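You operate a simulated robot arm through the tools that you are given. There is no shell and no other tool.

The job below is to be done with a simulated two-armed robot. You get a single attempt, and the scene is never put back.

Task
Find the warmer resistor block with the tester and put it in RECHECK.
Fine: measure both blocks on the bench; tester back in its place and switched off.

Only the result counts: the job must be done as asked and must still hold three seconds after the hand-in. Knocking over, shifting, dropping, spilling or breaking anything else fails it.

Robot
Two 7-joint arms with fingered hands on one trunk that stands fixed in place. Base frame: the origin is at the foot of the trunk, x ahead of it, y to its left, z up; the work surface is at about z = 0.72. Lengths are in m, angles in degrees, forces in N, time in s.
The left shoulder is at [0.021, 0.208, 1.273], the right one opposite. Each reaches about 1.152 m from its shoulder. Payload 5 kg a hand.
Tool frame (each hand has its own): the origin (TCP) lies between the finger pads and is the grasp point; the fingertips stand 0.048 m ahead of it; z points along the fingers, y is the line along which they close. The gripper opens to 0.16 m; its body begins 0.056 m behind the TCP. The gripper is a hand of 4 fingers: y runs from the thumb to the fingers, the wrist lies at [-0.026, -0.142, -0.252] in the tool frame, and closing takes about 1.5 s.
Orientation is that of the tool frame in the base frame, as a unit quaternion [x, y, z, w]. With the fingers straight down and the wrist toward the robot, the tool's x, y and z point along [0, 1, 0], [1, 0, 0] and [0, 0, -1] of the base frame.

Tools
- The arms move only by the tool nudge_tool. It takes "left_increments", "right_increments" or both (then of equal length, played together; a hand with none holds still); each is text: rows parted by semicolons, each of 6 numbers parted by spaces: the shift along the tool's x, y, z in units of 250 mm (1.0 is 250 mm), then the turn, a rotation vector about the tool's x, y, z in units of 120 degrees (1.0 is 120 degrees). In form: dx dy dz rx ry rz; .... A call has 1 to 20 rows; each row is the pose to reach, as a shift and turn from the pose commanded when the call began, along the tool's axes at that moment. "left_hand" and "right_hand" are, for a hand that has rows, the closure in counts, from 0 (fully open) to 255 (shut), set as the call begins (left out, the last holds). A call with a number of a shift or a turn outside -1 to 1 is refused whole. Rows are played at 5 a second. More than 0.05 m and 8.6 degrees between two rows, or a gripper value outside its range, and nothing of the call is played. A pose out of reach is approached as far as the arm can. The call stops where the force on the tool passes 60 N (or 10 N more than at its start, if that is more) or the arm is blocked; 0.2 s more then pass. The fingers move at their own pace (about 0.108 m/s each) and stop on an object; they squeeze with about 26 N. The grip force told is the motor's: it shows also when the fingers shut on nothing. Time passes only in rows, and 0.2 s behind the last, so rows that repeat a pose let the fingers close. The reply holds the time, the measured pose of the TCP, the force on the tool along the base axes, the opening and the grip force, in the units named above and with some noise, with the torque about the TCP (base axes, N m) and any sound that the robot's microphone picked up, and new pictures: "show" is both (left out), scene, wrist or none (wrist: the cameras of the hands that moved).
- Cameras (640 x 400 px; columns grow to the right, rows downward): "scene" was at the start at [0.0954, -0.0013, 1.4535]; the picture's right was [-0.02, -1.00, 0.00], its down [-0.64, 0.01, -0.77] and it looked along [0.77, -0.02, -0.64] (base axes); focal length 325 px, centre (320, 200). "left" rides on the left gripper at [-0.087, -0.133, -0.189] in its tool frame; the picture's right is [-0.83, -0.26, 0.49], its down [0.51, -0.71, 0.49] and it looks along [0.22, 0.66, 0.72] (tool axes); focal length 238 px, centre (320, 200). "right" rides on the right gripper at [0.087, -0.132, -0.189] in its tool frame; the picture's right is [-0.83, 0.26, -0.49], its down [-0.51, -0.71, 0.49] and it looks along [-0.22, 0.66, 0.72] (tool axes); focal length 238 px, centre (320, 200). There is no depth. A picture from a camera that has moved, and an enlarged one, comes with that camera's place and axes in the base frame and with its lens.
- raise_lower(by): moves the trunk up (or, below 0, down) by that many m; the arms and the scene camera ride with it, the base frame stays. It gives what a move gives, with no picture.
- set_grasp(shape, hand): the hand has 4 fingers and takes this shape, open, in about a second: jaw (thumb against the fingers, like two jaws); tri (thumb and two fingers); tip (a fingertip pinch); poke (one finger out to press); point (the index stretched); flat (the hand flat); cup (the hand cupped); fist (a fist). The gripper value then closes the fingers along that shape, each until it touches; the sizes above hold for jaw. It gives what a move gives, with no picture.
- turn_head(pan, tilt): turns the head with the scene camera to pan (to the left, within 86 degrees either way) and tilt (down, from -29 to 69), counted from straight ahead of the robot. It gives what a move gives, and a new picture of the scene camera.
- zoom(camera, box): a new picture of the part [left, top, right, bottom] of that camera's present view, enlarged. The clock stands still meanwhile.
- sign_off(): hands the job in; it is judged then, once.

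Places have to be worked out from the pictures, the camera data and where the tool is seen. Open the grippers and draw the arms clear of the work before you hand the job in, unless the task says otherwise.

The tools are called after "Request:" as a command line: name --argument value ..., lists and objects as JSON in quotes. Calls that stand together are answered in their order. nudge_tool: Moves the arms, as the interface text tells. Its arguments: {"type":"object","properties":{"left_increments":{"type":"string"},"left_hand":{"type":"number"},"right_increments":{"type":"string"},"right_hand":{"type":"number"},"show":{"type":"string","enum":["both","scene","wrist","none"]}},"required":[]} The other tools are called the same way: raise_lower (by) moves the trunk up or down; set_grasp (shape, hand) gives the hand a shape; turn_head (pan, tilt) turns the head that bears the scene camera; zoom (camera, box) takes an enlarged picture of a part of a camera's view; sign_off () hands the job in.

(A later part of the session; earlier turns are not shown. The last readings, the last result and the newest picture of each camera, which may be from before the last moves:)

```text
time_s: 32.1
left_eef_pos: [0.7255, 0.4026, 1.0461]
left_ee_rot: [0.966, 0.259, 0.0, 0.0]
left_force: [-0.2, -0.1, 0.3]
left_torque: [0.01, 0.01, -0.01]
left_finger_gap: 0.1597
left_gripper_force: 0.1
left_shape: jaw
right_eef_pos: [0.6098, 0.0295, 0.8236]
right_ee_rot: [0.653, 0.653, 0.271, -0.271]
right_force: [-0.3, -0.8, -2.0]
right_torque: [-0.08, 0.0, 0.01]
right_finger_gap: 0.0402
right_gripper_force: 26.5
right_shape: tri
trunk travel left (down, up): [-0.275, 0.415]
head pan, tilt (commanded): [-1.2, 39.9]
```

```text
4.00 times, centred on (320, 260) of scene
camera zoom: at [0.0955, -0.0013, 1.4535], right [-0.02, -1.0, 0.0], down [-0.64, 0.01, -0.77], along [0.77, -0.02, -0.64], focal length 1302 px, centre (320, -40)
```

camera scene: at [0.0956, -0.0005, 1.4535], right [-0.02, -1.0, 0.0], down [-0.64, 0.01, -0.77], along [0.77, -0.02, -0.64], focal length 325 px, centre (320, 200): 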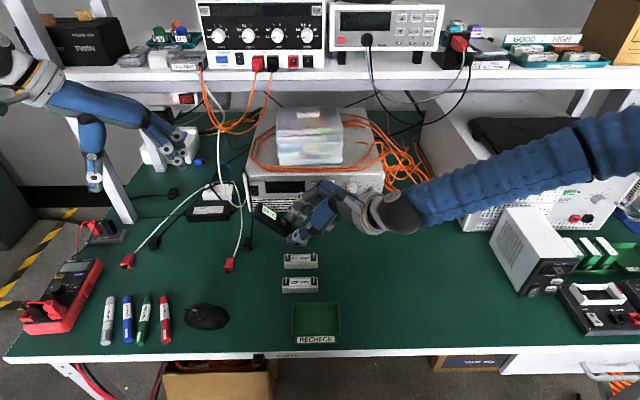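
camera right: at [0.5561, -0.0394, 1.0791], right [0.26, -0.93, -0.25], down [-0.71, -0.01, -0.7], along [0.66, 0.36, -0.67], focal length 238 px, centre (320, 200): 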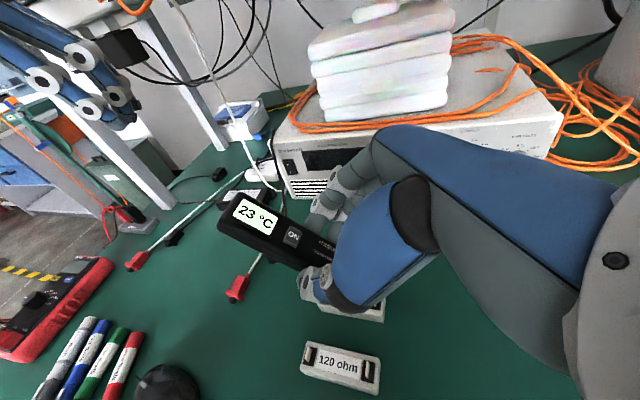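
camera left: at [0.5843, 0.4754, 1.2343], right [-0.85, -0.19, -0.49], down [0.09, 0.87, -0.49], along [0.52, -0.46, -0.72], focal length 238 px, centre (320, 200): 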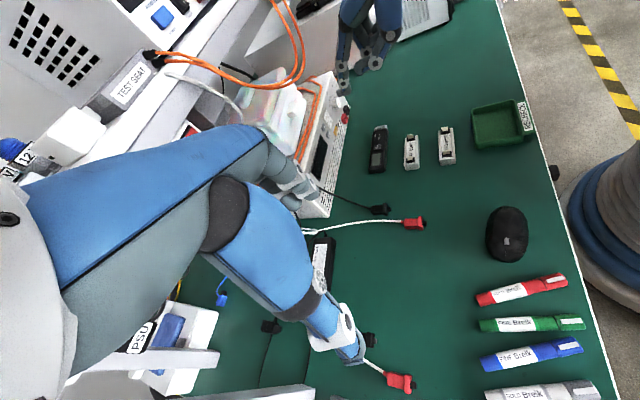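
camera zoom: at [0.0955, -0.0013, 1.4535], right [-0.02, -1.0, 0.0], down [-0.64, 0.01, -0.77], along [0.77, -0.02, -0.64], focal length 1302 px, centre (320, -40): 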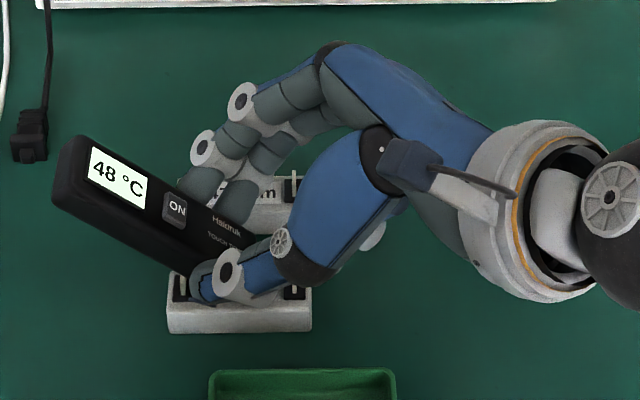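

The reading has begun to change (48 °C), so the tip is just reaching the block. I press 2 mm more for firm contact and hold.

Request:
nudge_tool --right_increments "-0.0028 0 0.0028 0 0 0; -0.0057 0 0.0057 0 0 0; -0.0057 0 0.0057 0 0 0; -0.0057 0 0.0057 0 0 0; -0.0057 0 0.0057 0 0 0; -0.0057 0 0.0057 0 0 0; -0.0057 0 0.0057 0 0 0; -0.0057 0 0.0057 0 0 0" --show "none"

Request:
zoom --camera "scene" --box '[240, 210, 400, 310]'

```text
time_s: 33.9
left_eef_pos: [0.7259, 0.4041, 1.0464]
left_ee_rot: [0.966, 0.259, -0.001, 0.0]
left_force: [0.0, -0.2, -0.1]
left_torque: [0.02, 0.02, 0.02]
left_finger_gap: 0.1598
left_gripper_force: 0.0
left_shape: jaw
right_eef_pos: [0.6094, 0.0299, 0.821]
right_ee_rot: [0.653, 0.653, 0.271, -0.27]
right_force: [1.2, 2.2, 7.6]
right_torque: [0.11, -0.19, 0.02]
right_finger_gap: 0.0403
right_gripper_force: 25.6
right_shape: tri
trunk travel left (down, up): [-0.275, 0.415]
head pan, tilt (commanded): [-1.2, 39.9]
```

```text
4.00 times, centred on (320, 260) of scene
camera zoom: at [0.095, -0.001, 1.4535], right [-0.02, -1.0, 0.0], down [-0.64, 0.01, -0.77], along [0.77, -0.02, -0.64], focal length 1302 px, centre (320, -40)
```

zoom: 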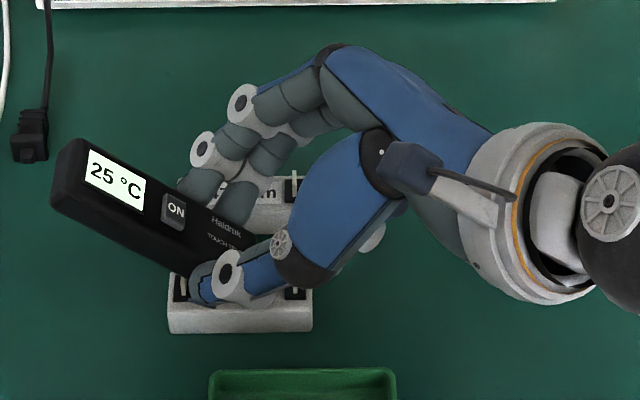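

It has dropped to 25 °C with firm contact. I hold a bit longer to confirm the settled value.

Request:
nudge_tool --right_increments "0 0 0 0 0 0; 0 0 0 0 0 0; 0 0 0 0 0 0; 0 0 0 0 0 0; 0 0 0 0 0 0; 0 0 0 0 0 0; 0 0 0 0 0 0; 0 0 0 0 0 0; 0 0 0 0 0 0; 0 0 0 0 0 0" --show "none"

Request:
zoom --camera "scene" --box '[240, 210, 400, 310]'

Request:
zoom --camera "left" --box '[390, 110, 486, 170]'

```text
time_s: 36.1
left_eef_pos: [0.7254, 0.4028, 1.046]
left_ee_rot: [0.966, 0.258, 0.0, 0.0]
left_force: [-0.2, -0.2, 0.4]
left_torque: [0.0, -0.01, 0.01]
left_finger_gap: 0.1595
left_gripper_force: 0.0
left_shape: jaw
right_eef_pos: [0.6103, 0.0291, 0.8199]
right_ee_rot: [0.654, 0.653, 0.271, -0.27]
right_force: [-0.1, 2.4, 7.6]
right_torque: [0.05, -0.14, 0.04]
right_finger_gap: 0.0406
right_gripper_force: 26.2
right_shape: tri
trunk travel left (down, up): [-0.275, 0.415]
head pan, tilt (commanded): [-1.2, 39.9]
```

```text
4.00 times, centred on (320, 260) of scene
camera zoom: at [0.095, -0.0011, 1.4535], right [-0.02, -1.0, 0.0], down [-0.64, 0.01, -0.77], along [0.77, -0.02, -0.64], focal length 1302 px, centre (320, -40)
```

zoom: 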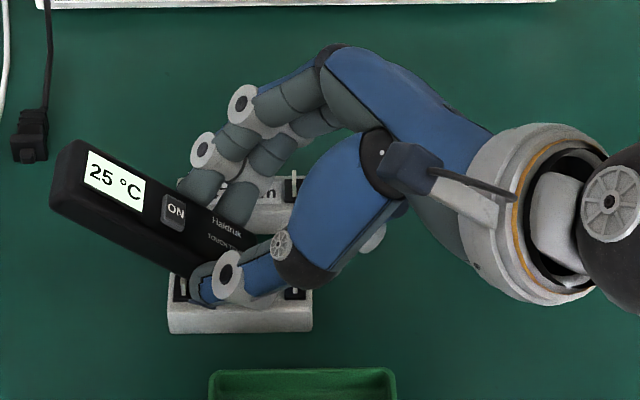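

```text
6.67 times, centred on (438, 140) of left
camera zoom: at [0.5835, 0.4745, 1.2346], right [-0.85, -0.19, -0.49], down [0.08, 0.87, -0.49], along [0.52, -0.46, -0.72], focal length 1589 px, centre (-467, 600)
```

zoom: 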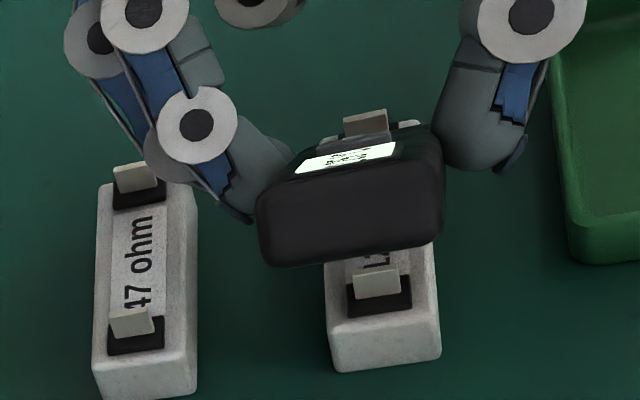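

120 ohm settles at 25 °C, so the 47-ohm block (52 °C) is the warmer one. I lift the tester off by 6 cm.

Request:
nudge_tool --right_increments "0.03 0 -0.03 0 0 0; 0.085 0 -0.085 0 0 0; 0.13 0 -0.13 0 0 0; 0.1697 0 -0.1697 0 0 0; 0.1697 0 -0.1697 0 0 0" --show "none"

Request:
zoom --camera "scene" --box '[240, 210, 400, 310]'

Request:
zoom --camera "left" --box '[360, 80, 520, 180]'

```text
time_s: 37.3
left_eef_pos: [0.7255, 0.4028, 1.0466]
left_ee_rot: [0.966, 0.259, 0.0, 0.0]
left_force: [-0.1, -0.8, -0.3]
left_torque: [0.02, 0.05, -0.01]
left_finger_gap: 0.1596
left_gripper_force: 0.0
left_shape: jaw
right_eef_pos: [0.6107, 0.0298, 0.8799]
right_ee_rot: [0.653, 0.653, 0.27, -0.271]
right_force: [1.8, -0.3, -2.3]
right_torque: [-0.02, 0.01, 0.03]
right_finger_gap: 0.0402
right_gripper_force: 25.6
right_shape: tri
trunk travel left (down, up): [-0.275, 0.415]
head pan, tilt (commanded): [-1.2, 39.9]
```

```text
4.00 times, centred on (320, 260) of scene
camera zoom: at [0.0959, -0.0013, 1.4534], right [-0.02, -1.0, 0.0], down [-0.64, 0.01, -0.77], along [0.77, -0.02, -0.64], focal length 1302 px, centre (320, -40)
```

zoom: 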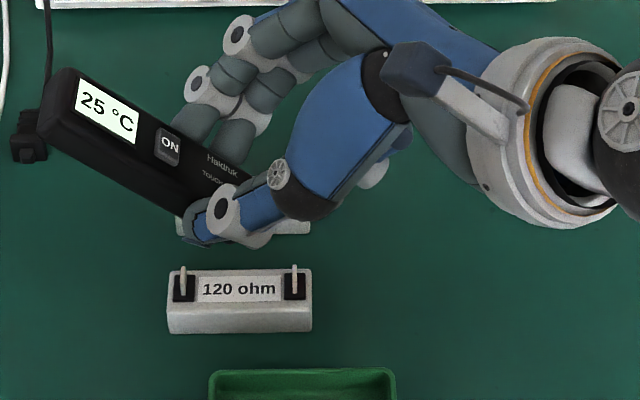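

```text
4.00 times, centred on (440, 130) of left
camera zoom: at [0.5842, 0.4744, 1.2343], right [-0.85, -0.19, -0.49], down [0.08, 0.87, -0.49], along [0.52, -0.46, -0.72], focal length 953 px, centre (-160, 480)
```

zoom: 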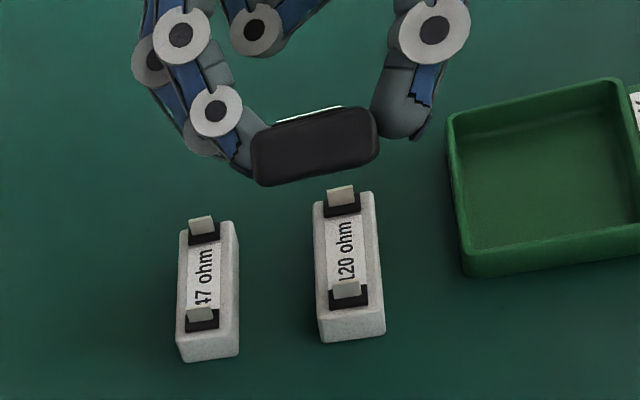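

The tester sits unchanged in the grip and the 120-ohm block has not moved. I swing the tester level and back over its place.

Request:
nudge_tool --right_increments "-0.025 0.097 -0.022 0 -0.0536 0; -0.05 0.193 -0.044 0 -0.107 0; -0.075 0.29 -0.065 0 -0.161 0; -0.1 0.386 -0.087 0 -0.214 0; -0.125 0.483 -0.109 0 -0.268 0; -0.15 0.58 -0.131 0 -0.321 0; -0.1754 0.676 -0.1527 0 -0.375 0; -0.1754 0.676 -0.1527 0 -0.375 0" --show "none"

Request:
zoom --camera "scene" --box '[256, 160, 416, 260]'

Request:
zoom --camera "left" --box '[310, 60, 438, 140]'

```text
time_s: 39.1
left_eef_pos: [0.7256, 0.4031, 1.0464]
left_ee_rot: [0.966, 0.259, -0.001, -0.001]
left_force: [-0.2, -0.9, -1.0]
left_torque: [-0.04, 0.01, -0.02]
left_finger_gap: 0.1598
left_gripper_force: 0.0
left_shape: jaw
right_eef_pos: [0.7768, -0.0254, 0.8769]
right_ee_rot: [0.708, 0.707, 0.007, -0.004]
right_force: [-1.0, -0.4, -0.8]
right_torque: [-0.07, -0.03, -0.02]
right_finger_gap: 0.0402
right_gripper_force: 26.2
right_shape: tri
right hand out of reach, approached as far as the arm can: row 7
trunk travel left (down, up): [-0.275, 0.415]
head pan, tilt (commanded): [-1.2, 39.9]
```

```text
4.00 times, centred on (336, 210) of scene
camera zoom: at [0.0955, -0.0008, 1.4535], right [-0.02, -1.0, 0.0], down [-0.64, 0.01, -0.77], along [0.77, -0.02, -0.64], focal length 1302 px, centre (256, 160)
```

zoom: 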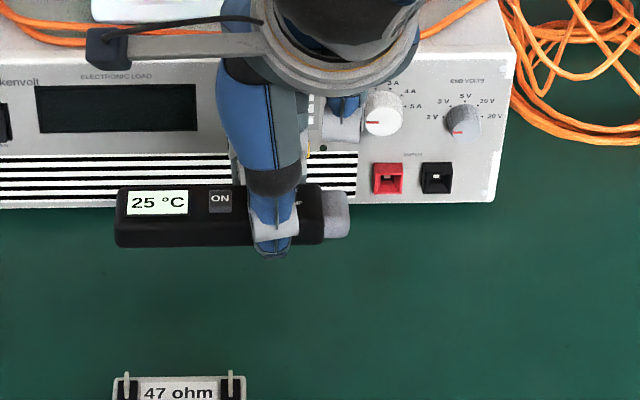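

```text
5.00 times, centred on (374, 100) of left
camera zoom: at [0.5838, 0.4748, 1.2343], right [-0.85, -0.19, -0.49], down [0.08, 0.87, -0.49], along [0.52, -0.46, -0.72], focal length 1192 px, centre (50, 700)
```

zoom: 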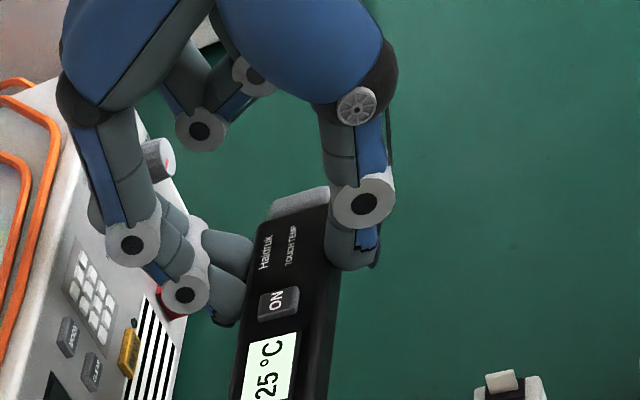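

The tester is level again over its place. I lower it 9.5 cm, then check before release.

Request:
nudge_tool --right_increments "0 0 0 0 0 0; 0 0 0.1 0 0 0; 0 0 0.2 0 0 0; 0 0 0.29 0 0 0; 0 0 0.36 0 0 0; 0 0 0.385 0 0 0; 0 0 0.385 0 0 0" --show "none"

Request:
zoom --camera "scene" --box '[280, 200, 376, 260]'

Request:
zoom --camera "left" --box '[326, 90, 422, 150]'

```text
time_s: 40.7
left_eef_pos: [0.7271, 0.4038, 1.0457]
left_ee_rot: [0.966, 0.259, 0.0, 0.0]
left_force: [0.0, 0.9, 0.4]
left_torque: [-0.02, -0.04, 0.01]
left_finger_gap: 0.1596
left_gripper_force: 0.0
left_shape: jaw
right_eef_pos: [0.7793, -0.0264, 0.7782]
right_ee_rot: [0.707, 0.707, 0.0, 0.0]
right_force: [-0.5, 0.4, -2.0]
right_torque: [-0.02, -0.02, -0.02]
right_finger_gap: 0.0404
right_gripper_force: 25.7
right_shape: tri
trunk travel left (down, up): [-0.275, 0.415]
head pan, tilt (commanded): [-1.2, 39.9]
```

```text
6.67 times, centred on (328, 230) of scene
camera zoom: at [0.0955, -0.001, 1.4535], right [-0.02, -1.0, 0.0], down [-0.64, 0.01, -0.77], along [0.77, -0.02, -0.64], focal length 2169 px, centre (267, 0)
```

zoom: 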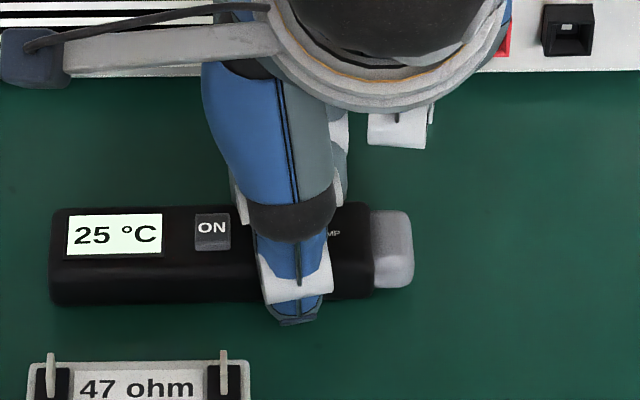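

```text
6.67 times, centred on (374, 120) of left
camera zoom: at [0.5838, 0.4746, 1.2344], right [-0.85, -0.19, -0.49], down [0.08, 0.87, -0.49], along [0.52, -0.46, -0.72], focal length 1589 px, centre (-40, 733)
```

zoom: 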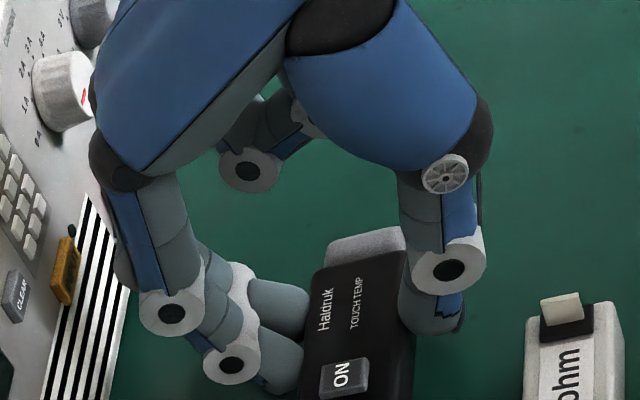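

It matches the original outline within a couple of mm and hangs a few mm up. I lower the last 4 mm gently.

Request:
nudge_tool --right_increments "0 0 0.006 0 0 0; 0 0 0.012 0 0 0; 0 0 0.015 0 0 0; 0 0 0.015 0 0 0" --show "none"

Request:
zoom --camera "scene" --box '[280, 200, 376, 260]'

```text
time_s: 41.7
left_eef_pos: [0.7269, 0.4043, 1.0466]
left_ee_rot: [0.966, 0.259, -0.001, -0.001]
left_force: [-1.0, 0.2, -0.3]
left_torque: [0.02, 0.03, 0.0]
left_finger_gap: 0.1597
left_gripper_force: 0.1
left_shape: jaw
right_eef_pos: [0.7798, -0.0277, 0.7762]
right_ee_rot: [0.706, 0.708, 0.0, -0.001]
right_force: [-0.3, 0.4, 1.4]
right_torque: [0.07, -0.05, -0.04]
right_finger_gap: 0.0403
right_gripper_force: 25.9
right_shape: tri
trunk travel left (down, up): [-0.275, 0.415]
head pan, tilt (commanded): [-1.2, 39.9]
```

```text
6.67 times, centred on (328, 230) of scene
camera zoom: at [0.0954, -0.0012, 1.4535], right [-0.02, -1.0, 0.0], down [-0.64, 0.01, -0.77], along [0.77, -0.02, -0.64], focal length 2169 px, centre (267, 0)
```

zoom: 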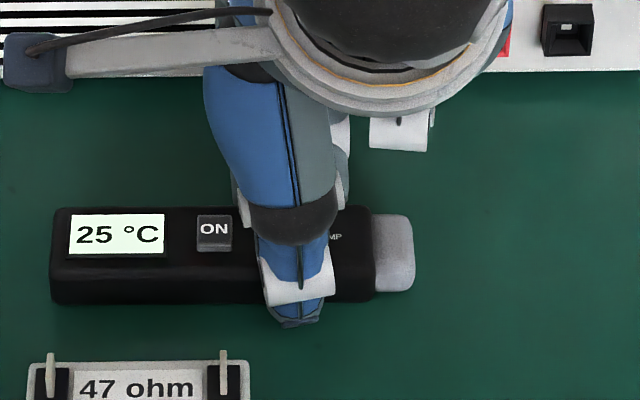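

The tester rests on the bench at its original outline (light contact force). I open the grip partway to release it.

Request:
nudge_tool --right_increments "0 0 0 0 0 0; 0 0 0 0 0 0; 0 0 0 0 0 0; 0 0 0 0 0 0" --right_hand 130 --show "none"

Request:
nudge_tool --right_increments "0 0 -0.05 0 0 0; 0 0 -0.15 0 0 0; 0 0 -0.28 0 0 0; 0 0 -0.42 0 0 0; 0 0 -0.56 0 0 0"

Request:
zoom --camera "scene" --box '[280, 200, 376, 260]'

```text
time_s: 42.7
left_eef_pos: [0.7255, 0.4047, 1.0457]
left_ee_rot: [0.966, 0.258, 0.0, 0.0]
left_force: [0.6, 1.3, -0.5]
left_torque: [-0.02, 0.01, 0.02]
left_finger_gap: 0.1596
left_gripper_force: 0.0
left_shape: jaw
right_eef_pos: [0.7794, -0.0269, 0.7756]
right_ee_rot: [0.707, 0.707, 0.0, 0.0]
right_force: [0.0, 1.0, 0.4]
right_torque: [0.01, -0.01, 0.0]
right_finger_gap: 0.0777
right_gripper_force: 0.0
right_shape: tri
trunk travel left (down, up): [-0.275, 0.415]
head pan, tilt (commanded): [-1.2, 39.9]
```

```text
time_s: 43.9
left_eef_pos: [0.7255, 0.4023, 1.0468]
left_ee_rot: [0.966, 0.259, 0.0, 0.001]
left_force: [1.3, -2.2, 0.9]
left_torque: [0.18, 0.01, 0.01]
left_finger_gap: 0.1598
left_gripper_force: 0.0
left_shape: jaw
right_eef_pos: [0.7784, -0.0268, 0.9162]
right_ee_rot: [0.708, 0.707, 0.0, -0.002]
right_force: [-1.7, 0.4, -3.2]
right_torque: [0.02, -0.22, -0.03]
right_finger_gap: 0.0781
right_gripper_force: 0.0
right_shape: tri
trunk travel left (down, up): [-0.275, 0.415]
head pan, tilt (commanded): [-1.2, 39.9]
camera scene: at [0.0953, -0.0028, 1.4535], right [-0.02, -1.0, 0.0], down [-0.64, 0.01, -0.77], along [0.77, -0.02, -0.64], focal length 325 px, centre (320, 200)
camera right: at [0.6467, 0.0601, 1.1049], right [0.26, -0.84, 0.48], down [-0.71, -0.51, -0.49], along [0.65, -0.22, -0.72], focal length 238 px, centre (320, 200)
```

scene: 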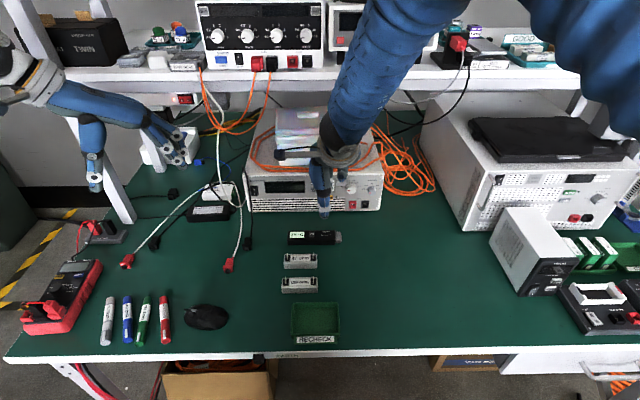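
right: 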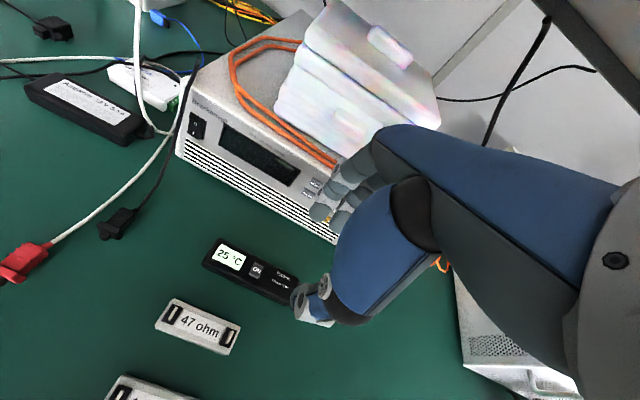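

```text
6.67 times, centred on (328, 230) of scene
camera zoom: at [0.0953, -0.0028, 1.4535], right [-0.02, -1.0, 0.0], down [-0.64, 0.01, -0.77], along [0.77, -0.02, -0.64], focal length 2169 px, centre (267, 0)
```

zoom: 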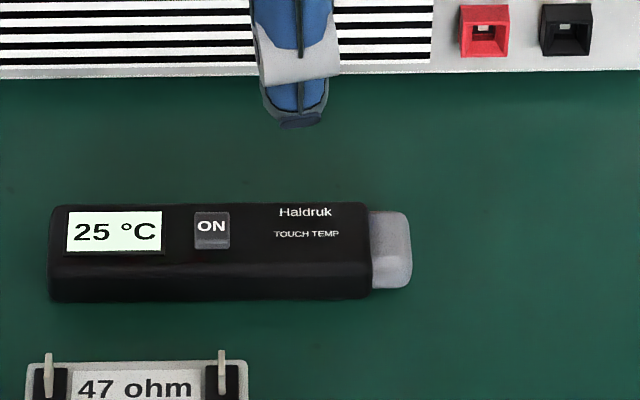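

The tester is back in place. I move the right hand back to the pitched hover pose and switch to "point" to press the button off.

Request:
nudge_tool --right_increments "0.012 -0.084 -0.014 0.042 0 0; 0.024 -0.168 -0.028 0.083 0 0; 0.036 -0.252 -0.042 0.125 0 0; 0.047 -0.336 -0.056 0.1667 0 0; 0.047 -0.336 -0.056 0.1667 0 0; 0.047 -0.336 -0.056 0.1667 0 0" --right_hand 0 --show "none"

Request:
set_grasp --shape "point" --hand "right"

Request:
zoom --camera "scene" --box '[280, 200, 376, 260]'

Request:
zoom --camera "left" --box '[320, 60, 448, 140]'

```text
time_s: 45.3
left_eef_pos: [0.7268, 0.4032, 1.0454]
left_ee_rot: [0.966, 0.26, 0.0, 0.0]
left_force: [-0.1, 0.3, -0.3]
left_torque: [0.01, -0.01, 0.03]
left_finger_gap: 0.1594
left_gripper_force: 0.1
left_shape: jaw
right_eef_pos: [0.6971, -0.016, 0.9285]
right_ee_rot: [0.696, 0.697, -0.124, -0.123]
right_force: [0.2, -0.2, 0.1]
right_torque: [0.01, 0.01, 0.02]
right_finger_gap: 0.16
right_gripper_force: 0.0
right_shape: tri
trunk travel left (down, up): [-0.275, 0.415]
head pan, tilt (commanded): [-1.2, 39.9]
```

```text
time_s: 46.2
left_eef_pos: [0.7265, 0.4035, 1.0453]
left_ee_rot: [0.966, 0.258, 0.001, 0.001]
left_force: [0.6, -0.8, 0.7]
left_torque: [0.03, -0.01, 0.01]
left_finger_gap: 0.1597
left_gripper_force: 0.1
left_shape: jaw
right_eef_pos: [0.6975, -0.0158, 0.9298]
right_ee_rot: [0.696, 0.696, -0.123, -0.123]
right_force: [0.3, 1.0, -0.5]
right_torque: [0.0, 0.0, -0.01]
right_finger_gap: 0.1537
right_gripper_force: 0.0
right_shape: point
trunk travel left (down, up): [-0.275, 0.415]
head pan, tilt (commanded): [-1.2, 39.9]
```

```text
6.67 times, centred on (328, 230) of scene
camera zoom: at [0.0955, -0.0012, 1.4535], right [-0.02, -1.0, 0.0], down [-0.64, 0.01, -0.77], along [0.77, -0.02, -0.64], focal length 2169 px, centre (267, 0)
```

zoom: 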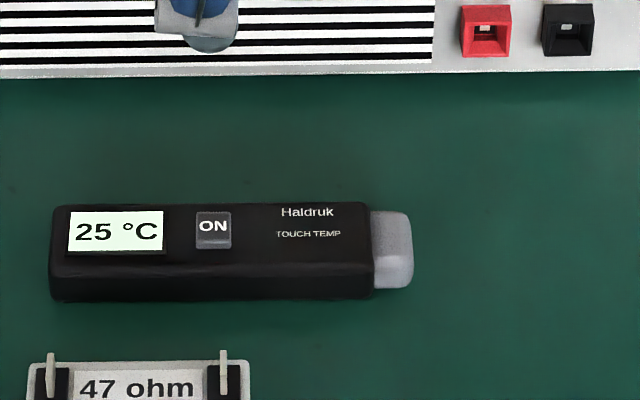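

```text
5.00 times, centred on (384, 100) of left
camera zoom: at [0.5839, 0.4745, 1.2344], right [-0.85, -0.19, -0.49], down [0.08, 0.87, -0.49], along [0.52, -0.46, -0.72], focal length 1192 px, centre (0, 700)
```

zoom: 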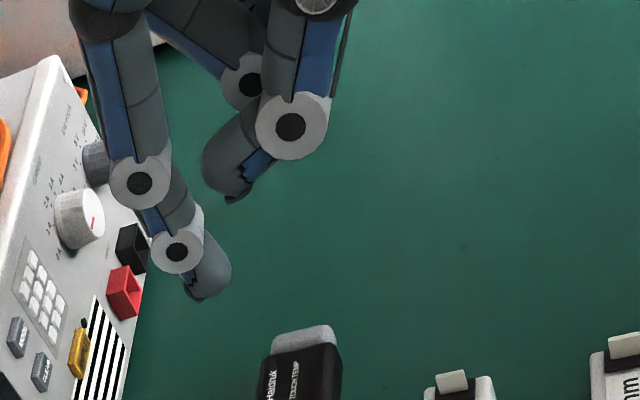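

The tester sits within ~3 mm of its original place and the index is ready. I descend 9.5 cm above the button and check.

Request:
nudge_tool --right_increments "0 0.0411 0.1128 0 0 0; 0 0.0821 0.2256 0 0 0; 0 0.11 0.302 0 0 0; 0 0.13 0.3572 0 0 0; 0 0.13 0.3572 0 0 0" --show "none"

Request:
zoom --camera "left" --box '[345, 115, 409, 155]'

Request:
zoom --camera "scene" --box '[280, 200, 376, 260]'

```text
time_s: 47.4
left_eef_pos: [0.725, 0.4029, 1.0473]
left_ee_rot: [0.966, 0.258, 0.001, -0.001]
left_force: [0.0, -0.7, 0.6]
left_torque: [0.0, 0.02, -0.02]
left_finger_gap: 0.1595
left_gripper_force: 0.1
left_shape: jaw
right_eef_pos: [0.6969, -0.0167, 0.837]
right_ee_rot: [0.696, 0.696, -0.123, -0.123]
right_force: [0.6, -0.1, -0.2]
right_torque: [-0.03, -0.02, 0.01]
right_finger_gap: 0.1535
right_gripper_force: 0.1
right_shape: point
trunk travel left (down, up): [-0.275, 0.415]
head pan, tilt (commanded): [-1.2, 39.9]
```

```text
10.00 times, centred on (377, 135) of left
camera zoom: at [0.5837, 0.4746, 1.2345], right [-0.85, -0.19, -0.49], down [0.08, 0.87, -0.49], along [0.52, -0.46, -0.72], focal length 2384 px, centre (-250, 850)
```

zoom: 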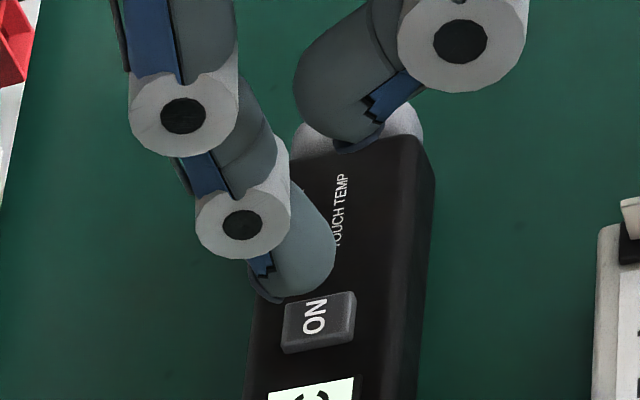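

```text
6.67 times, centred on (328, 230) of scene
camera zoom: at [0.0953, -0.0011, 1.4535], right [-0.02, -1.0, 0.0], down [-0.64, 0.01, -0.77], along [0.77, -0.02, -0.64], focal length 2169 px, centre (267, 0)
```

zoom: 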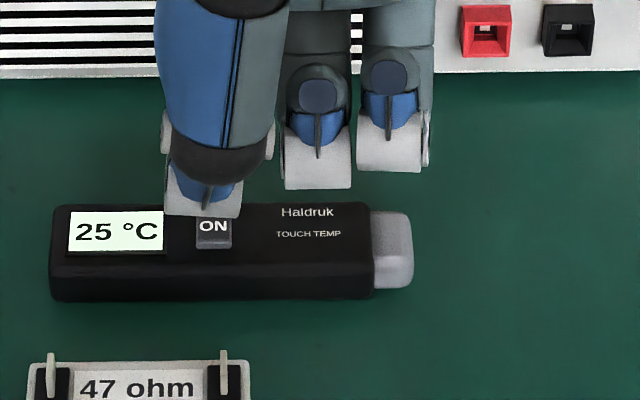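

Aligned with the button as before. I descend 13 mm, then press the last mm.

Request:
nudge_tool --right_increments "0 0.0068 0.0188 0 0 0; 0 0.0137 0.0376 0 0 0; 0 0.0178 0.0489 0 0 0; 0 0.0178 0.0489 0 0 0" --show "none"

Request:
zoom --camera "scene" --box '[280, 200, 376, 260]'

```text
time_s: 48.4
left_eef_pos: [0.7269, 0.4031, 1.0453]
left_ee_rot: [0.966, 0.259, 0.0, 0.0]
left_force: [0.0, -0.2, -0.3]
left_torque: [-0.05, -0.02, 0.01]
left_finger_gap: 0.1595
left_gripper_force: 0.1
left_shape: jaw
right_eef_pos: [0.6951, -0.017, 0.8226]
right_ee_rot: [0.697, 0.696, -0.122, -0.123]
right_force: [-0.9, 0.7, 0.8]
right_torque: [0.05, -0.05, 0.03]
right_finger_gap: 0.0001
right_gripper_force: 0.1
right_shape: point
trunk travel left (down, up): [-0.275, 0.415]
head pan, tilt (commanded): [-1.2, 39.9]
```

```text
6.67 times, centred on (328, 230) of scene
camera zoom: at [0.0955, -0.0011, 1.4535], right [-0.02, -1.0, 0.0], down [-0.64, 0.01, -0.77], along [0.77, -0.02, -0.64], focal length 2169 px, centre (267, 0)
```

zoom: 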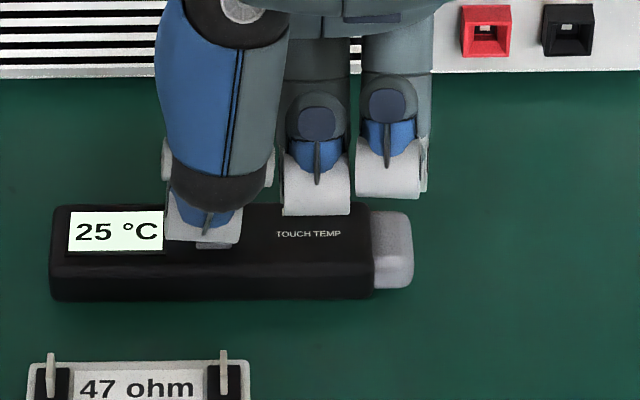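

The finger seems to be just touching (about 1 N). I press 2 mm further.

Request:
nudge_tool --right_increments "0 0.0014 0.0038 0 0 0; 0 0.0027 0.0075 0 0 0; 0 0.0027 0.0075 0 0 0" --show "none"

Request:
zoom --camera "scene" --box '[280, 200, 376, 260]'

```text
time_s: 49.2
left_eef_pos: [0.7248, 0.4042, 1.0459]
left_ee_rot: [0.966, 0.259, -0.001, 0.0]
left_force: [0.5, 0.4, 0.5]
left_torque: [0.0, -0.01, -0.01]
left_finger_gap: 0.1596
left_gripper_force: 0.1
left_shape: jaw
right_eef_pos: [0.6956, -0.0177, 0.82]
right_ee_rot: [0.697, 0.696, -0.122, -0.123]
right_force: [0.7, -0.5, 2.9]
right_torque: [0.1, -0.34, 0.03]
right_finger_gap: 0.0
right_gripper_force: 0.0
right_shape: point
trunk travel left (down, up): [-0.275, 0.415]
head pan, tilt (commanded): [-1.2, 39.9]
heard: click
```

```text
6.67 times, centred on (328, 230) of scene
camera zoom: at [0.0952, -0.0011, 1.4535], right [-0.02, -1.0, 0.0], down [-0.64, 0.01, -0.77], along [0.77, -0.02, -0.64], focal length 2169 px, centre (267, 0)
```

zoom: 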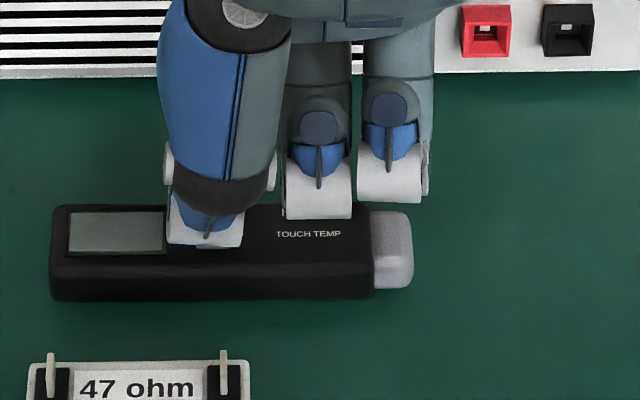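

The display is blank: the tester is off. I raise the hand straight up 11 cm and measure the tray and the 47-ohm block more closely.

Request:
nudge_tool --right_increments "0 -0.0274 -0.0752 0 0 0; 0 -0.0684 -0.188 0 0 0; 0 -0.1094 -0.3008 0 0 0; 0 -0.1505 -0.4136 0 0 0; 0 -0.1505 -0.4136 0 0 0" --show "none"

Request:
set_grasp --shape "tri" --hand "right"

Request:
zoom --camera "scene" --box '[272, 290, 368, 350]'

Request:
zoom --camera "left" --box '[460, 90, 556, 150]'

Request:
zoom --camera "scene" --box '[272, 240, 352, 290]'

Request:
zoom --camera "scene" --box '[280, 200, 376, 260]'

Request:
zoom --camera "left" --box '[350, 110, 478, 190]'

```text
time_s: 50.4
left_eef_pos: [0.7263, 0.4042, 1.046]
left_ee_rot: [0.966, 0.259, -0.001, 0.001]
left_force: [1.4, 0.6, 0.3]
left_torque: [-0.04, 0.03, -0.02]
left_finger_gap: 0.1597
left_gripper_force: 0.0
left_shape: jaw
right_eef_pos: [0.6976, -0.0146, 0.9297]
right_ee_rot: [0.696, 0.696, -0.124, -0.124]
right_force: [-0.3, -0.8, -0.1]
right_torque: [0.02, 0.06, 0.0]
right_finger_gap: 0.0
right_gripper_force: 0.1
right_shape: point
trunk travel left (down, up): [-0.275, 0.415]
head pan, tilt (commanded): [-1.2, 39.9]
```

```text
time_s: 51.3
left_eef_pos: [0.7265, 0.4042, 1.0465]
left_ee_rot: [0.966, 0.259, 0.0, 0.0]
left_force: [-0.5, -0.6, -0.2]
left_torque: [0.01, -0.01, -0.01]
left_finger_gap: 0.1596
left_gripper_force: 0.1
left_shape: jaw
right_eef_pos: [0.6969, -0.0142, 0.9301]
right_ee_rot: [0.696, 0.697, -0.123, -0.122]
right_force: [-0.4, -0.8, -0.3]
right_torque: [0.01, 0.0, -0.01]
right_finger_gap: 0.1597
right_gripper_force: 0.1
right_shape: tri
trunk travel left (down, up): [-0.275, 0.415]
head pan, tilt (commanded): [-1.2, 39.9]
```

```text
6.67 times, centred on (320, 320) of scene
camera zoom: at [0.0956, -0.0011, 1.4535], right [-0.02, -1.0, 0.0], down [-0.64, 0.01, -0.77], along [0.77, -0.02, -0.64], focal length 2169 px, centre (320, -600)
```

zoom: 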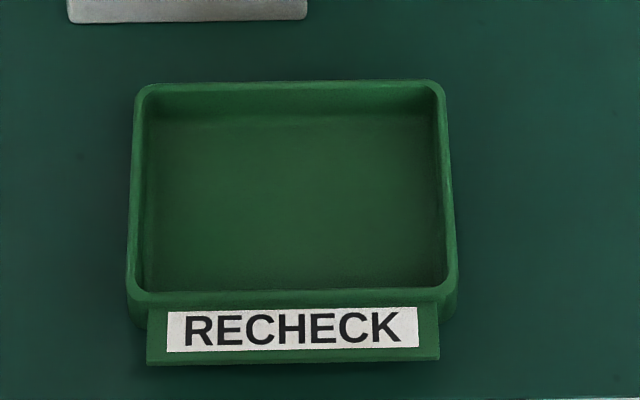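

```text
6.67 times, centred on (508, 120) of left
camera zoom: at [0.5839, 0.4745, 1.2344], right [-0.85, -0.19, -0.49], down [0.08, 0.87, -0.49], along [0.52, -0.46, -0.72], focal length 1589 px, centre (-933, 733)
```

zoom: 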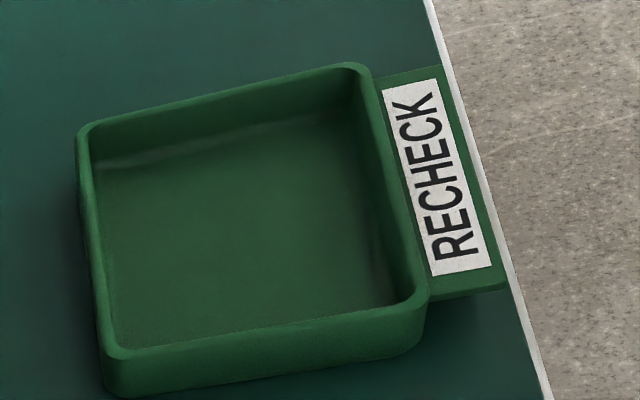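

```text
8.00 times, centred on (312, 265) of scene
camera zoom: at [0.0956, -0.0011, 1.4535], right [-0.02, -1.0, 0.0], down [-0.64, 0.01, -0.77], along [0.77, -0.02, -0.64], focal length 2603 px, centre (384, -320)
```

zoom: 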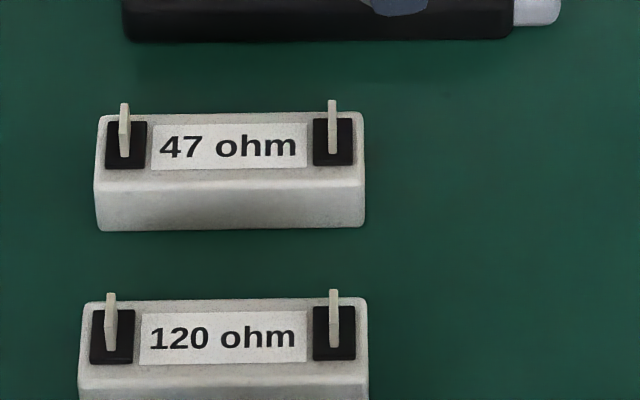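

```text
6.67 times, centred on (328, 230) of scene
camera zoom: at [0.0956, -0.0011, 1.4535], right [-0.02, -1.0, 0.0], down [-0.64, 0.01, -0.77], along [0.77, -0.02, -0.64], focal length 2169 px, centre (267, 0)
```

zoom: 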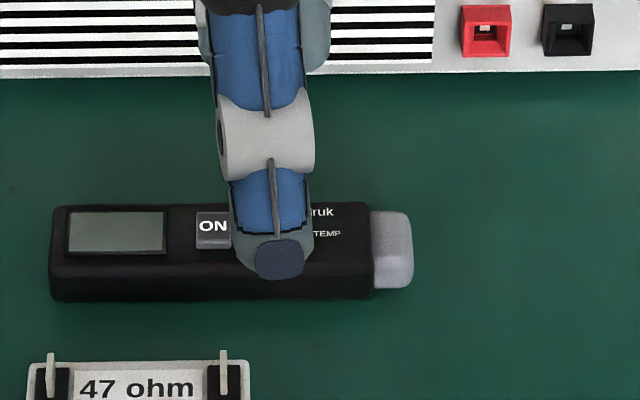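

```text
5.00 times, centred on (414, 150) of left
camera zoom: at [0.5839, 0.4745, 1.2344], right [-0.85, -0.19, -0.49], down [0.08, 0.87, -0.49], along [0.52, -0.46, -0.72], focal length 1192 px, centre (-150, 450)
```

zoom: 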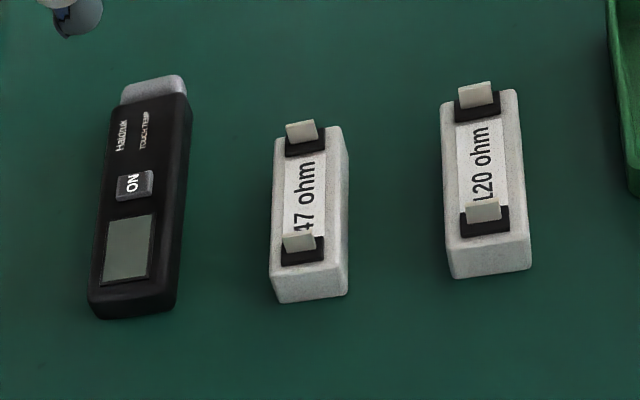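

The tester is off and in place. The tray interior is about 0.47–0.548 in x and ±0.052 in y; the 47-ohm block is centred near (0.688, 0.041). I move the right hand over the block, level, with the tri grip part-closed to about 5 cm.

Request:
nudge_tool --right_increments "0.055 0.005 0.04 -0.042 0 0; 0.111 0.01 0.08 -0.083 0 0; 0.166 0.016 0.12 -0.125 0 0; 0.222 0.021 0.163 -0.1667 0 0; 0.222 0.021 0.163 -0.1667 0 0; 0.222 0.021 0.163 -0.1667 0 0" --right_hand 172

Request:
zoom --camera "scene" --box '[240, 190, 400, 290]'

Request:
zoom --camera "left" --box '[340, 90, 468, 170]'

```text
time_s: 52.7
left_eef_pos: [0.7254, 0.4043, 1.0457]
left_ee_rot: [0.966, 0.259, 0.0, 0.0]
left_force: [0.1, 0.2, -0.8]
left_torque: [-0.03, -0.01, 0.01]
left_finger_gap: 0.1597
left_gripper_force: 0.0
left_shape: jaw
right_eef_pos: [0.6866, 0.0411, 0.8904]
right_ee_rot: [0.707, 0.707, 0.001, 0.0]
right_force: [-0.3, 0.3, 0.0]
right_torque: [-0.04, 0.01, 0.0]
right_finger_gap: 0.0524
right_gripper_force: 0.1
right_shape: tri
trunk travel left (down, up): [-0.275, 0.415]
head pan, tilt (commanded): [-1.2, 39.9]
camera scene: at [0.0954, -0.0006, 1.4535], right [-0.02, -1.0, 0.0], down [-0.64, 0.01, -0.77], along [0.77, -0.02, -0.64], focal length 325 px, centre (320, 200)
camera right: at [0.5543, 0.128, 1.077], right [0.26, -0.83, 0.49], down [-0.71, -0.51, -0.49], along [0.66, -0.22, -0.72], focal length 238 px, centre (320, 200)
```

scene: 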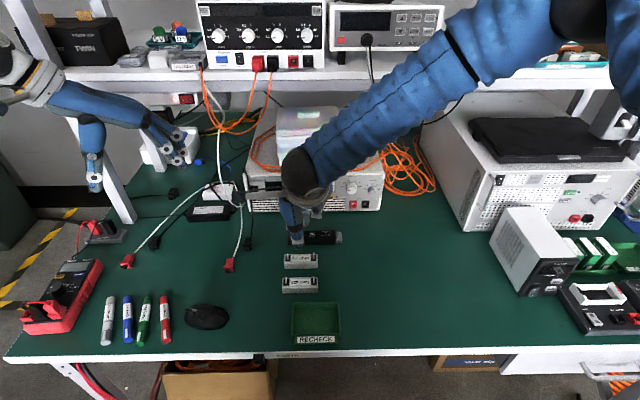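
right: 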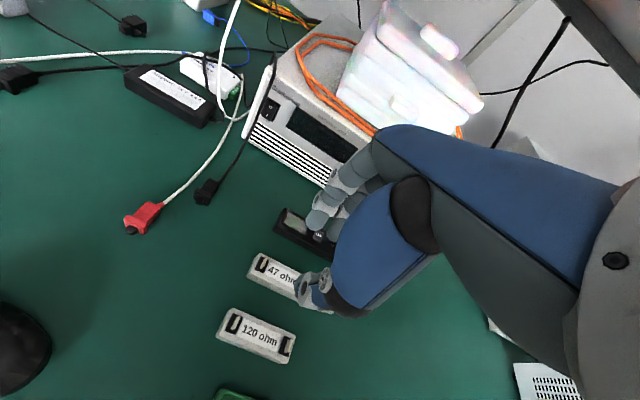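

```text
4.00 times, centred on (320, 240) of scene
camera zoom: at [0.0954, -0.0006, 1.4535], right [-0.02, -1.0, 0.0], down [-0.64, 0.01, -0.77], along [0.77, -0.02, -0.64], focal length 1302 px, centre (320, 40)
```

zoom: 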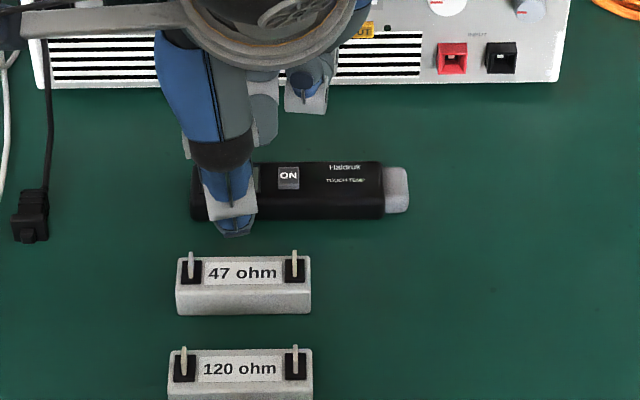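

```text
5.00 times, centred on (404, 130) of left
camera zoom: at [0.5837, 0.475, 1.2343], right [-0.85, -0.19, -0.49], down [0.08, 0.87, -0.49], along [0.52, -0.46, -0.72], focal length 1192 px, centre (-100, 550)
```

zoom: 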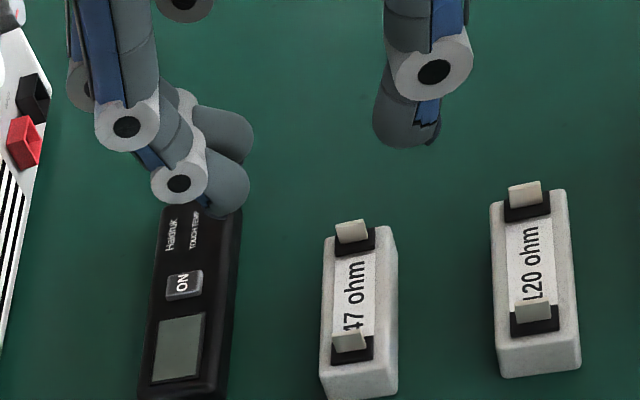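

Fingers straddle the 47-ohm block with clearance to the tester and the 120-ohm block. I descend to TCP z≈0.79 and check.

Request:
nudge_tool --right_increments "0 0.002 0.12 0 0 0; 0 0.004 0.24 0 0 0; 0 0.004 0.34 0 0 0; 0 0.004 0.4 0 0 0; 0 0.004 0.4 0 0 0" --show "none"

Request:
zoom --camera "scene" --box '[256, 210, 384, 290]'

Request:
zoom --camera "left" --box '[356, 110, 452, 170]'

Request:
zoom --camera "right" --box '[200, 160, 400, 285]'

```text
time_s: 53.9
left_eef_pos: [0.7264, 0.4032, 1.0455]
left_ee_rot: [0.966, 0.259, 0.0, 0.0]
left_force: [-0.6, -0.4, -0.6]
left_torque: [0.04, -0.02, 0.0]
left_finger_gap: 0.16
left_gripper_force: 0.0
left_shape: jaw
right_eef_pos: [0.6882, 0.0407, 0.7919]
right_ee_rot: [0.707, 0.708, 0.0, 0.0]
right_force: [-0.3, -0.5, 1.5]
right_torque: [0.04, -0.04, 0.01]
right_finger_gap: 0.0523
right_gripper_force: 0.1
right_shape: tri
trunk travel left (down, up): [-0.275, 0.415]
head pan, tilt (commanded): [-1.2, 39.9]
```

```text
5.00 times, centred on (320, 250) of scene
camera zoom: at [0.0954, -0.0012, 1.4535], right [-0.02, -1.0, 0.0], down [-0.64, 0.01, -0.77], along [0.77, -0.02, -0.64], focal length 1627 px, centre (320, -50)
```

zoom: 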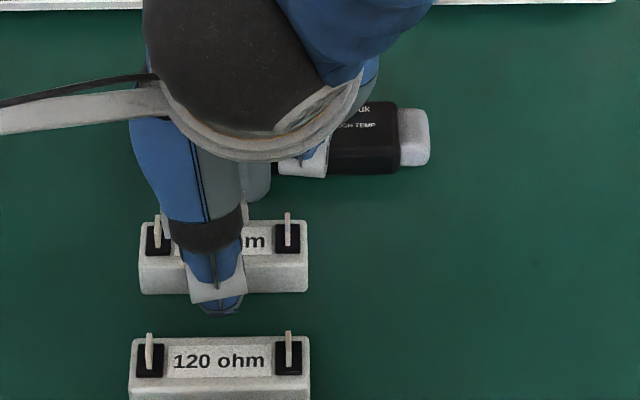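

```text
6.67 times, centred on (404, 140) of left
camera zoom: at [0.5838, 0.4744, 1.2346], right [-0.85, -0.19, -0.49], down [0.08, 0.87, -0.49], along [0.52, -0.46, -0.72], focal length 1589 px, centre (-240, 600)
```

zoom: 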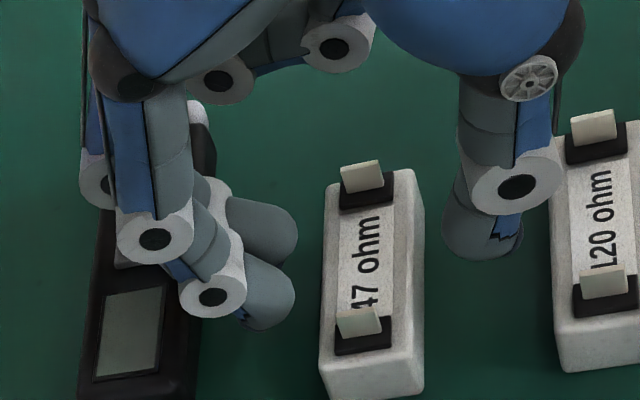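

```text
3.20 times, centred on (300, 222) of right
camera zoom: at [0.5549, 0.1278, 0.9801], right [0.26, -0.83, 0.49], down [-0.71, -0.51, -0.49], along [0.66, -0.22, -0.72], focal length 763 px, centre (384, 128)
```

zoom: 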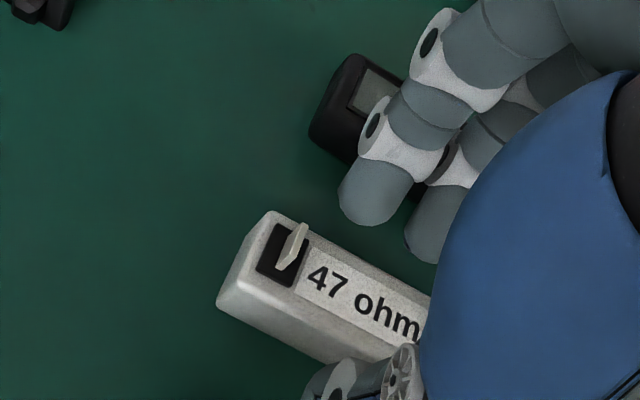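

The block lies centred between thumb and fingers. I lower 13 mm more and close.

Request:
nudge_tool --right_increments "0 0 0.02 0 0 0; 0 0 0.04 0 0 0; 0 0 0.052 0 0 0; 0 0 0.052 0 0 0" --show "none"

Request:
nudge_tool --right_increments "0 0 0 0 0 0; 0 0 0 0 0 0; 0 0 0 0 0 0; 0 0 0 0 0 0; 0 0 0 0 0 0" --right_hand 255 --show "none"

Request:
zoom --camera "scene" --box '[256, 210, 384, 290]'

Request:
zoom --camera "left" --box '[356, 110, 452, 170]'

Request:
zoom --camera "right" --box '[200, 160, 400, 285]'

```text
time_s: 54.9
left_eef_pos: [0.7248, 0.4027, 1.0449]
left_ee_rot: [0.966, 0.259, 0.0, 0.0]
left_force: [-0.5, 0.8, 0.6]
left_torque: [0.0, 0.01, -0.03]
left_finger_gap: 0.1596
left_gripper_force: 0.0
left_shape: jaw
right_eef_pos: [0.6878, 0.0385, 0.7791]
right_ee_rot: [0.707, 0.707, 0.0, 0.0]
right_force: [0.3, -1.0, -0.2]
right_torque: [0.01, 0.04, 0.0]
right_finger_gap: 0.0525
right_gripper_force: 0.0
right_shape: tri
trunk travel left (down, up): [-0.275, 0.415]
head pan, tilt (commanded): [-1.2, 39.9]
```

```text
time_s: 56.1
left_eef_pos: [0.7261, 0.4037, 1.0466]
left_ee_rot: [0.966, 0.259, 0.001, 0.0]
left_force: [0.5, -0.4, 0.3]
left_torque: [-0.01, -0.02, 0.03]
left_finger_gap: 0.1599
left_gripper_force: 0.1
left_shape: jaw
right_eef_pos: [0.6889, 0.0399, 0.7776]
right_ee_rot: [0.707, 0.707, -0.001, 0.0]
right_force: [0.4, 0.1, 0.0]
right_torque: [-0.02, 0.03, 0.0]
right_finger_gap: 0.0296
right_gripper_force: 26.1
right_shape: tri
trunk travel left (down, up): [-0.275, 0.415]
head pan, tilt (commanded): [-1.2, 39.9]
```

```text
5.00 times, centred on (320, 250) of scene
camera zoom: at [0.0956, -0.0011, 1.4535], right [-0.02, -1.0, 0.0], down [-0.64, 0.01, -0.77], along [0.77, -0.02, -0.64], focal length 1627 px, centre (320, -50)
```

zoom: 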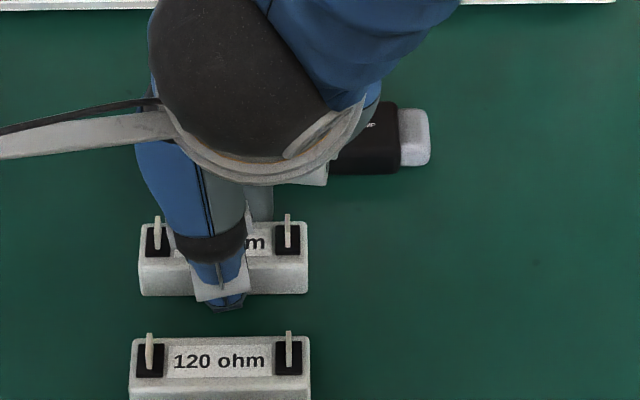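

```text
6.67 times, centred on (404, 140) of left
camera zoom: at [0.5839, 0.4746, 1.2344], right [-0.85, -0.19, -0.49], down [0.08, 0.87, -0.49], along [0.52, -0.46, -0.72], focal length 1589 px, centre (-240, 600)
```

zoom: 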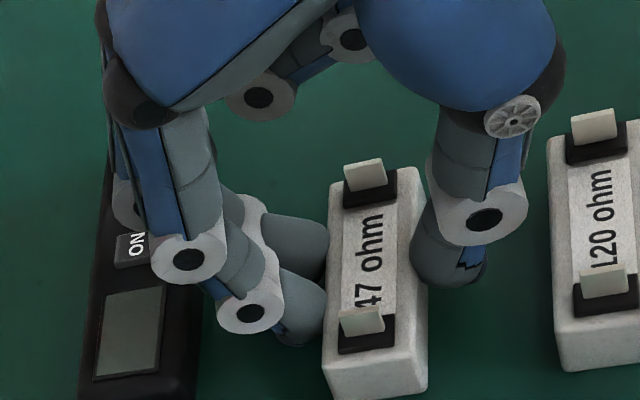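

```text
3.20 times, centred on (300, 222) of right
camera zoom: at [0.5551, 0.1265, 0.9659], right [0.26, -0.83, 0.49], down [-0.71, -0.51, -0.49], along [0.66, -0.22, -0.72], focal length 763 px, centre (384, 128)
```

zoom: 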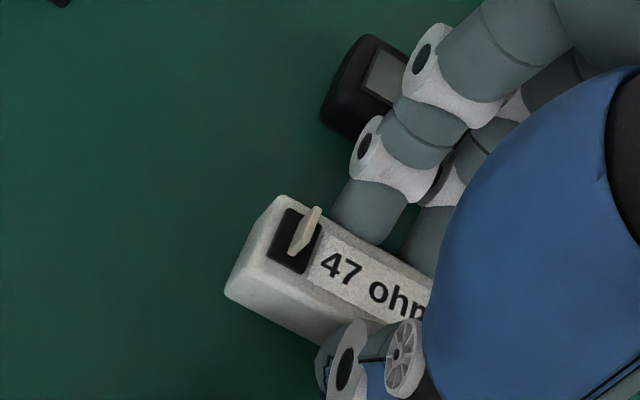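

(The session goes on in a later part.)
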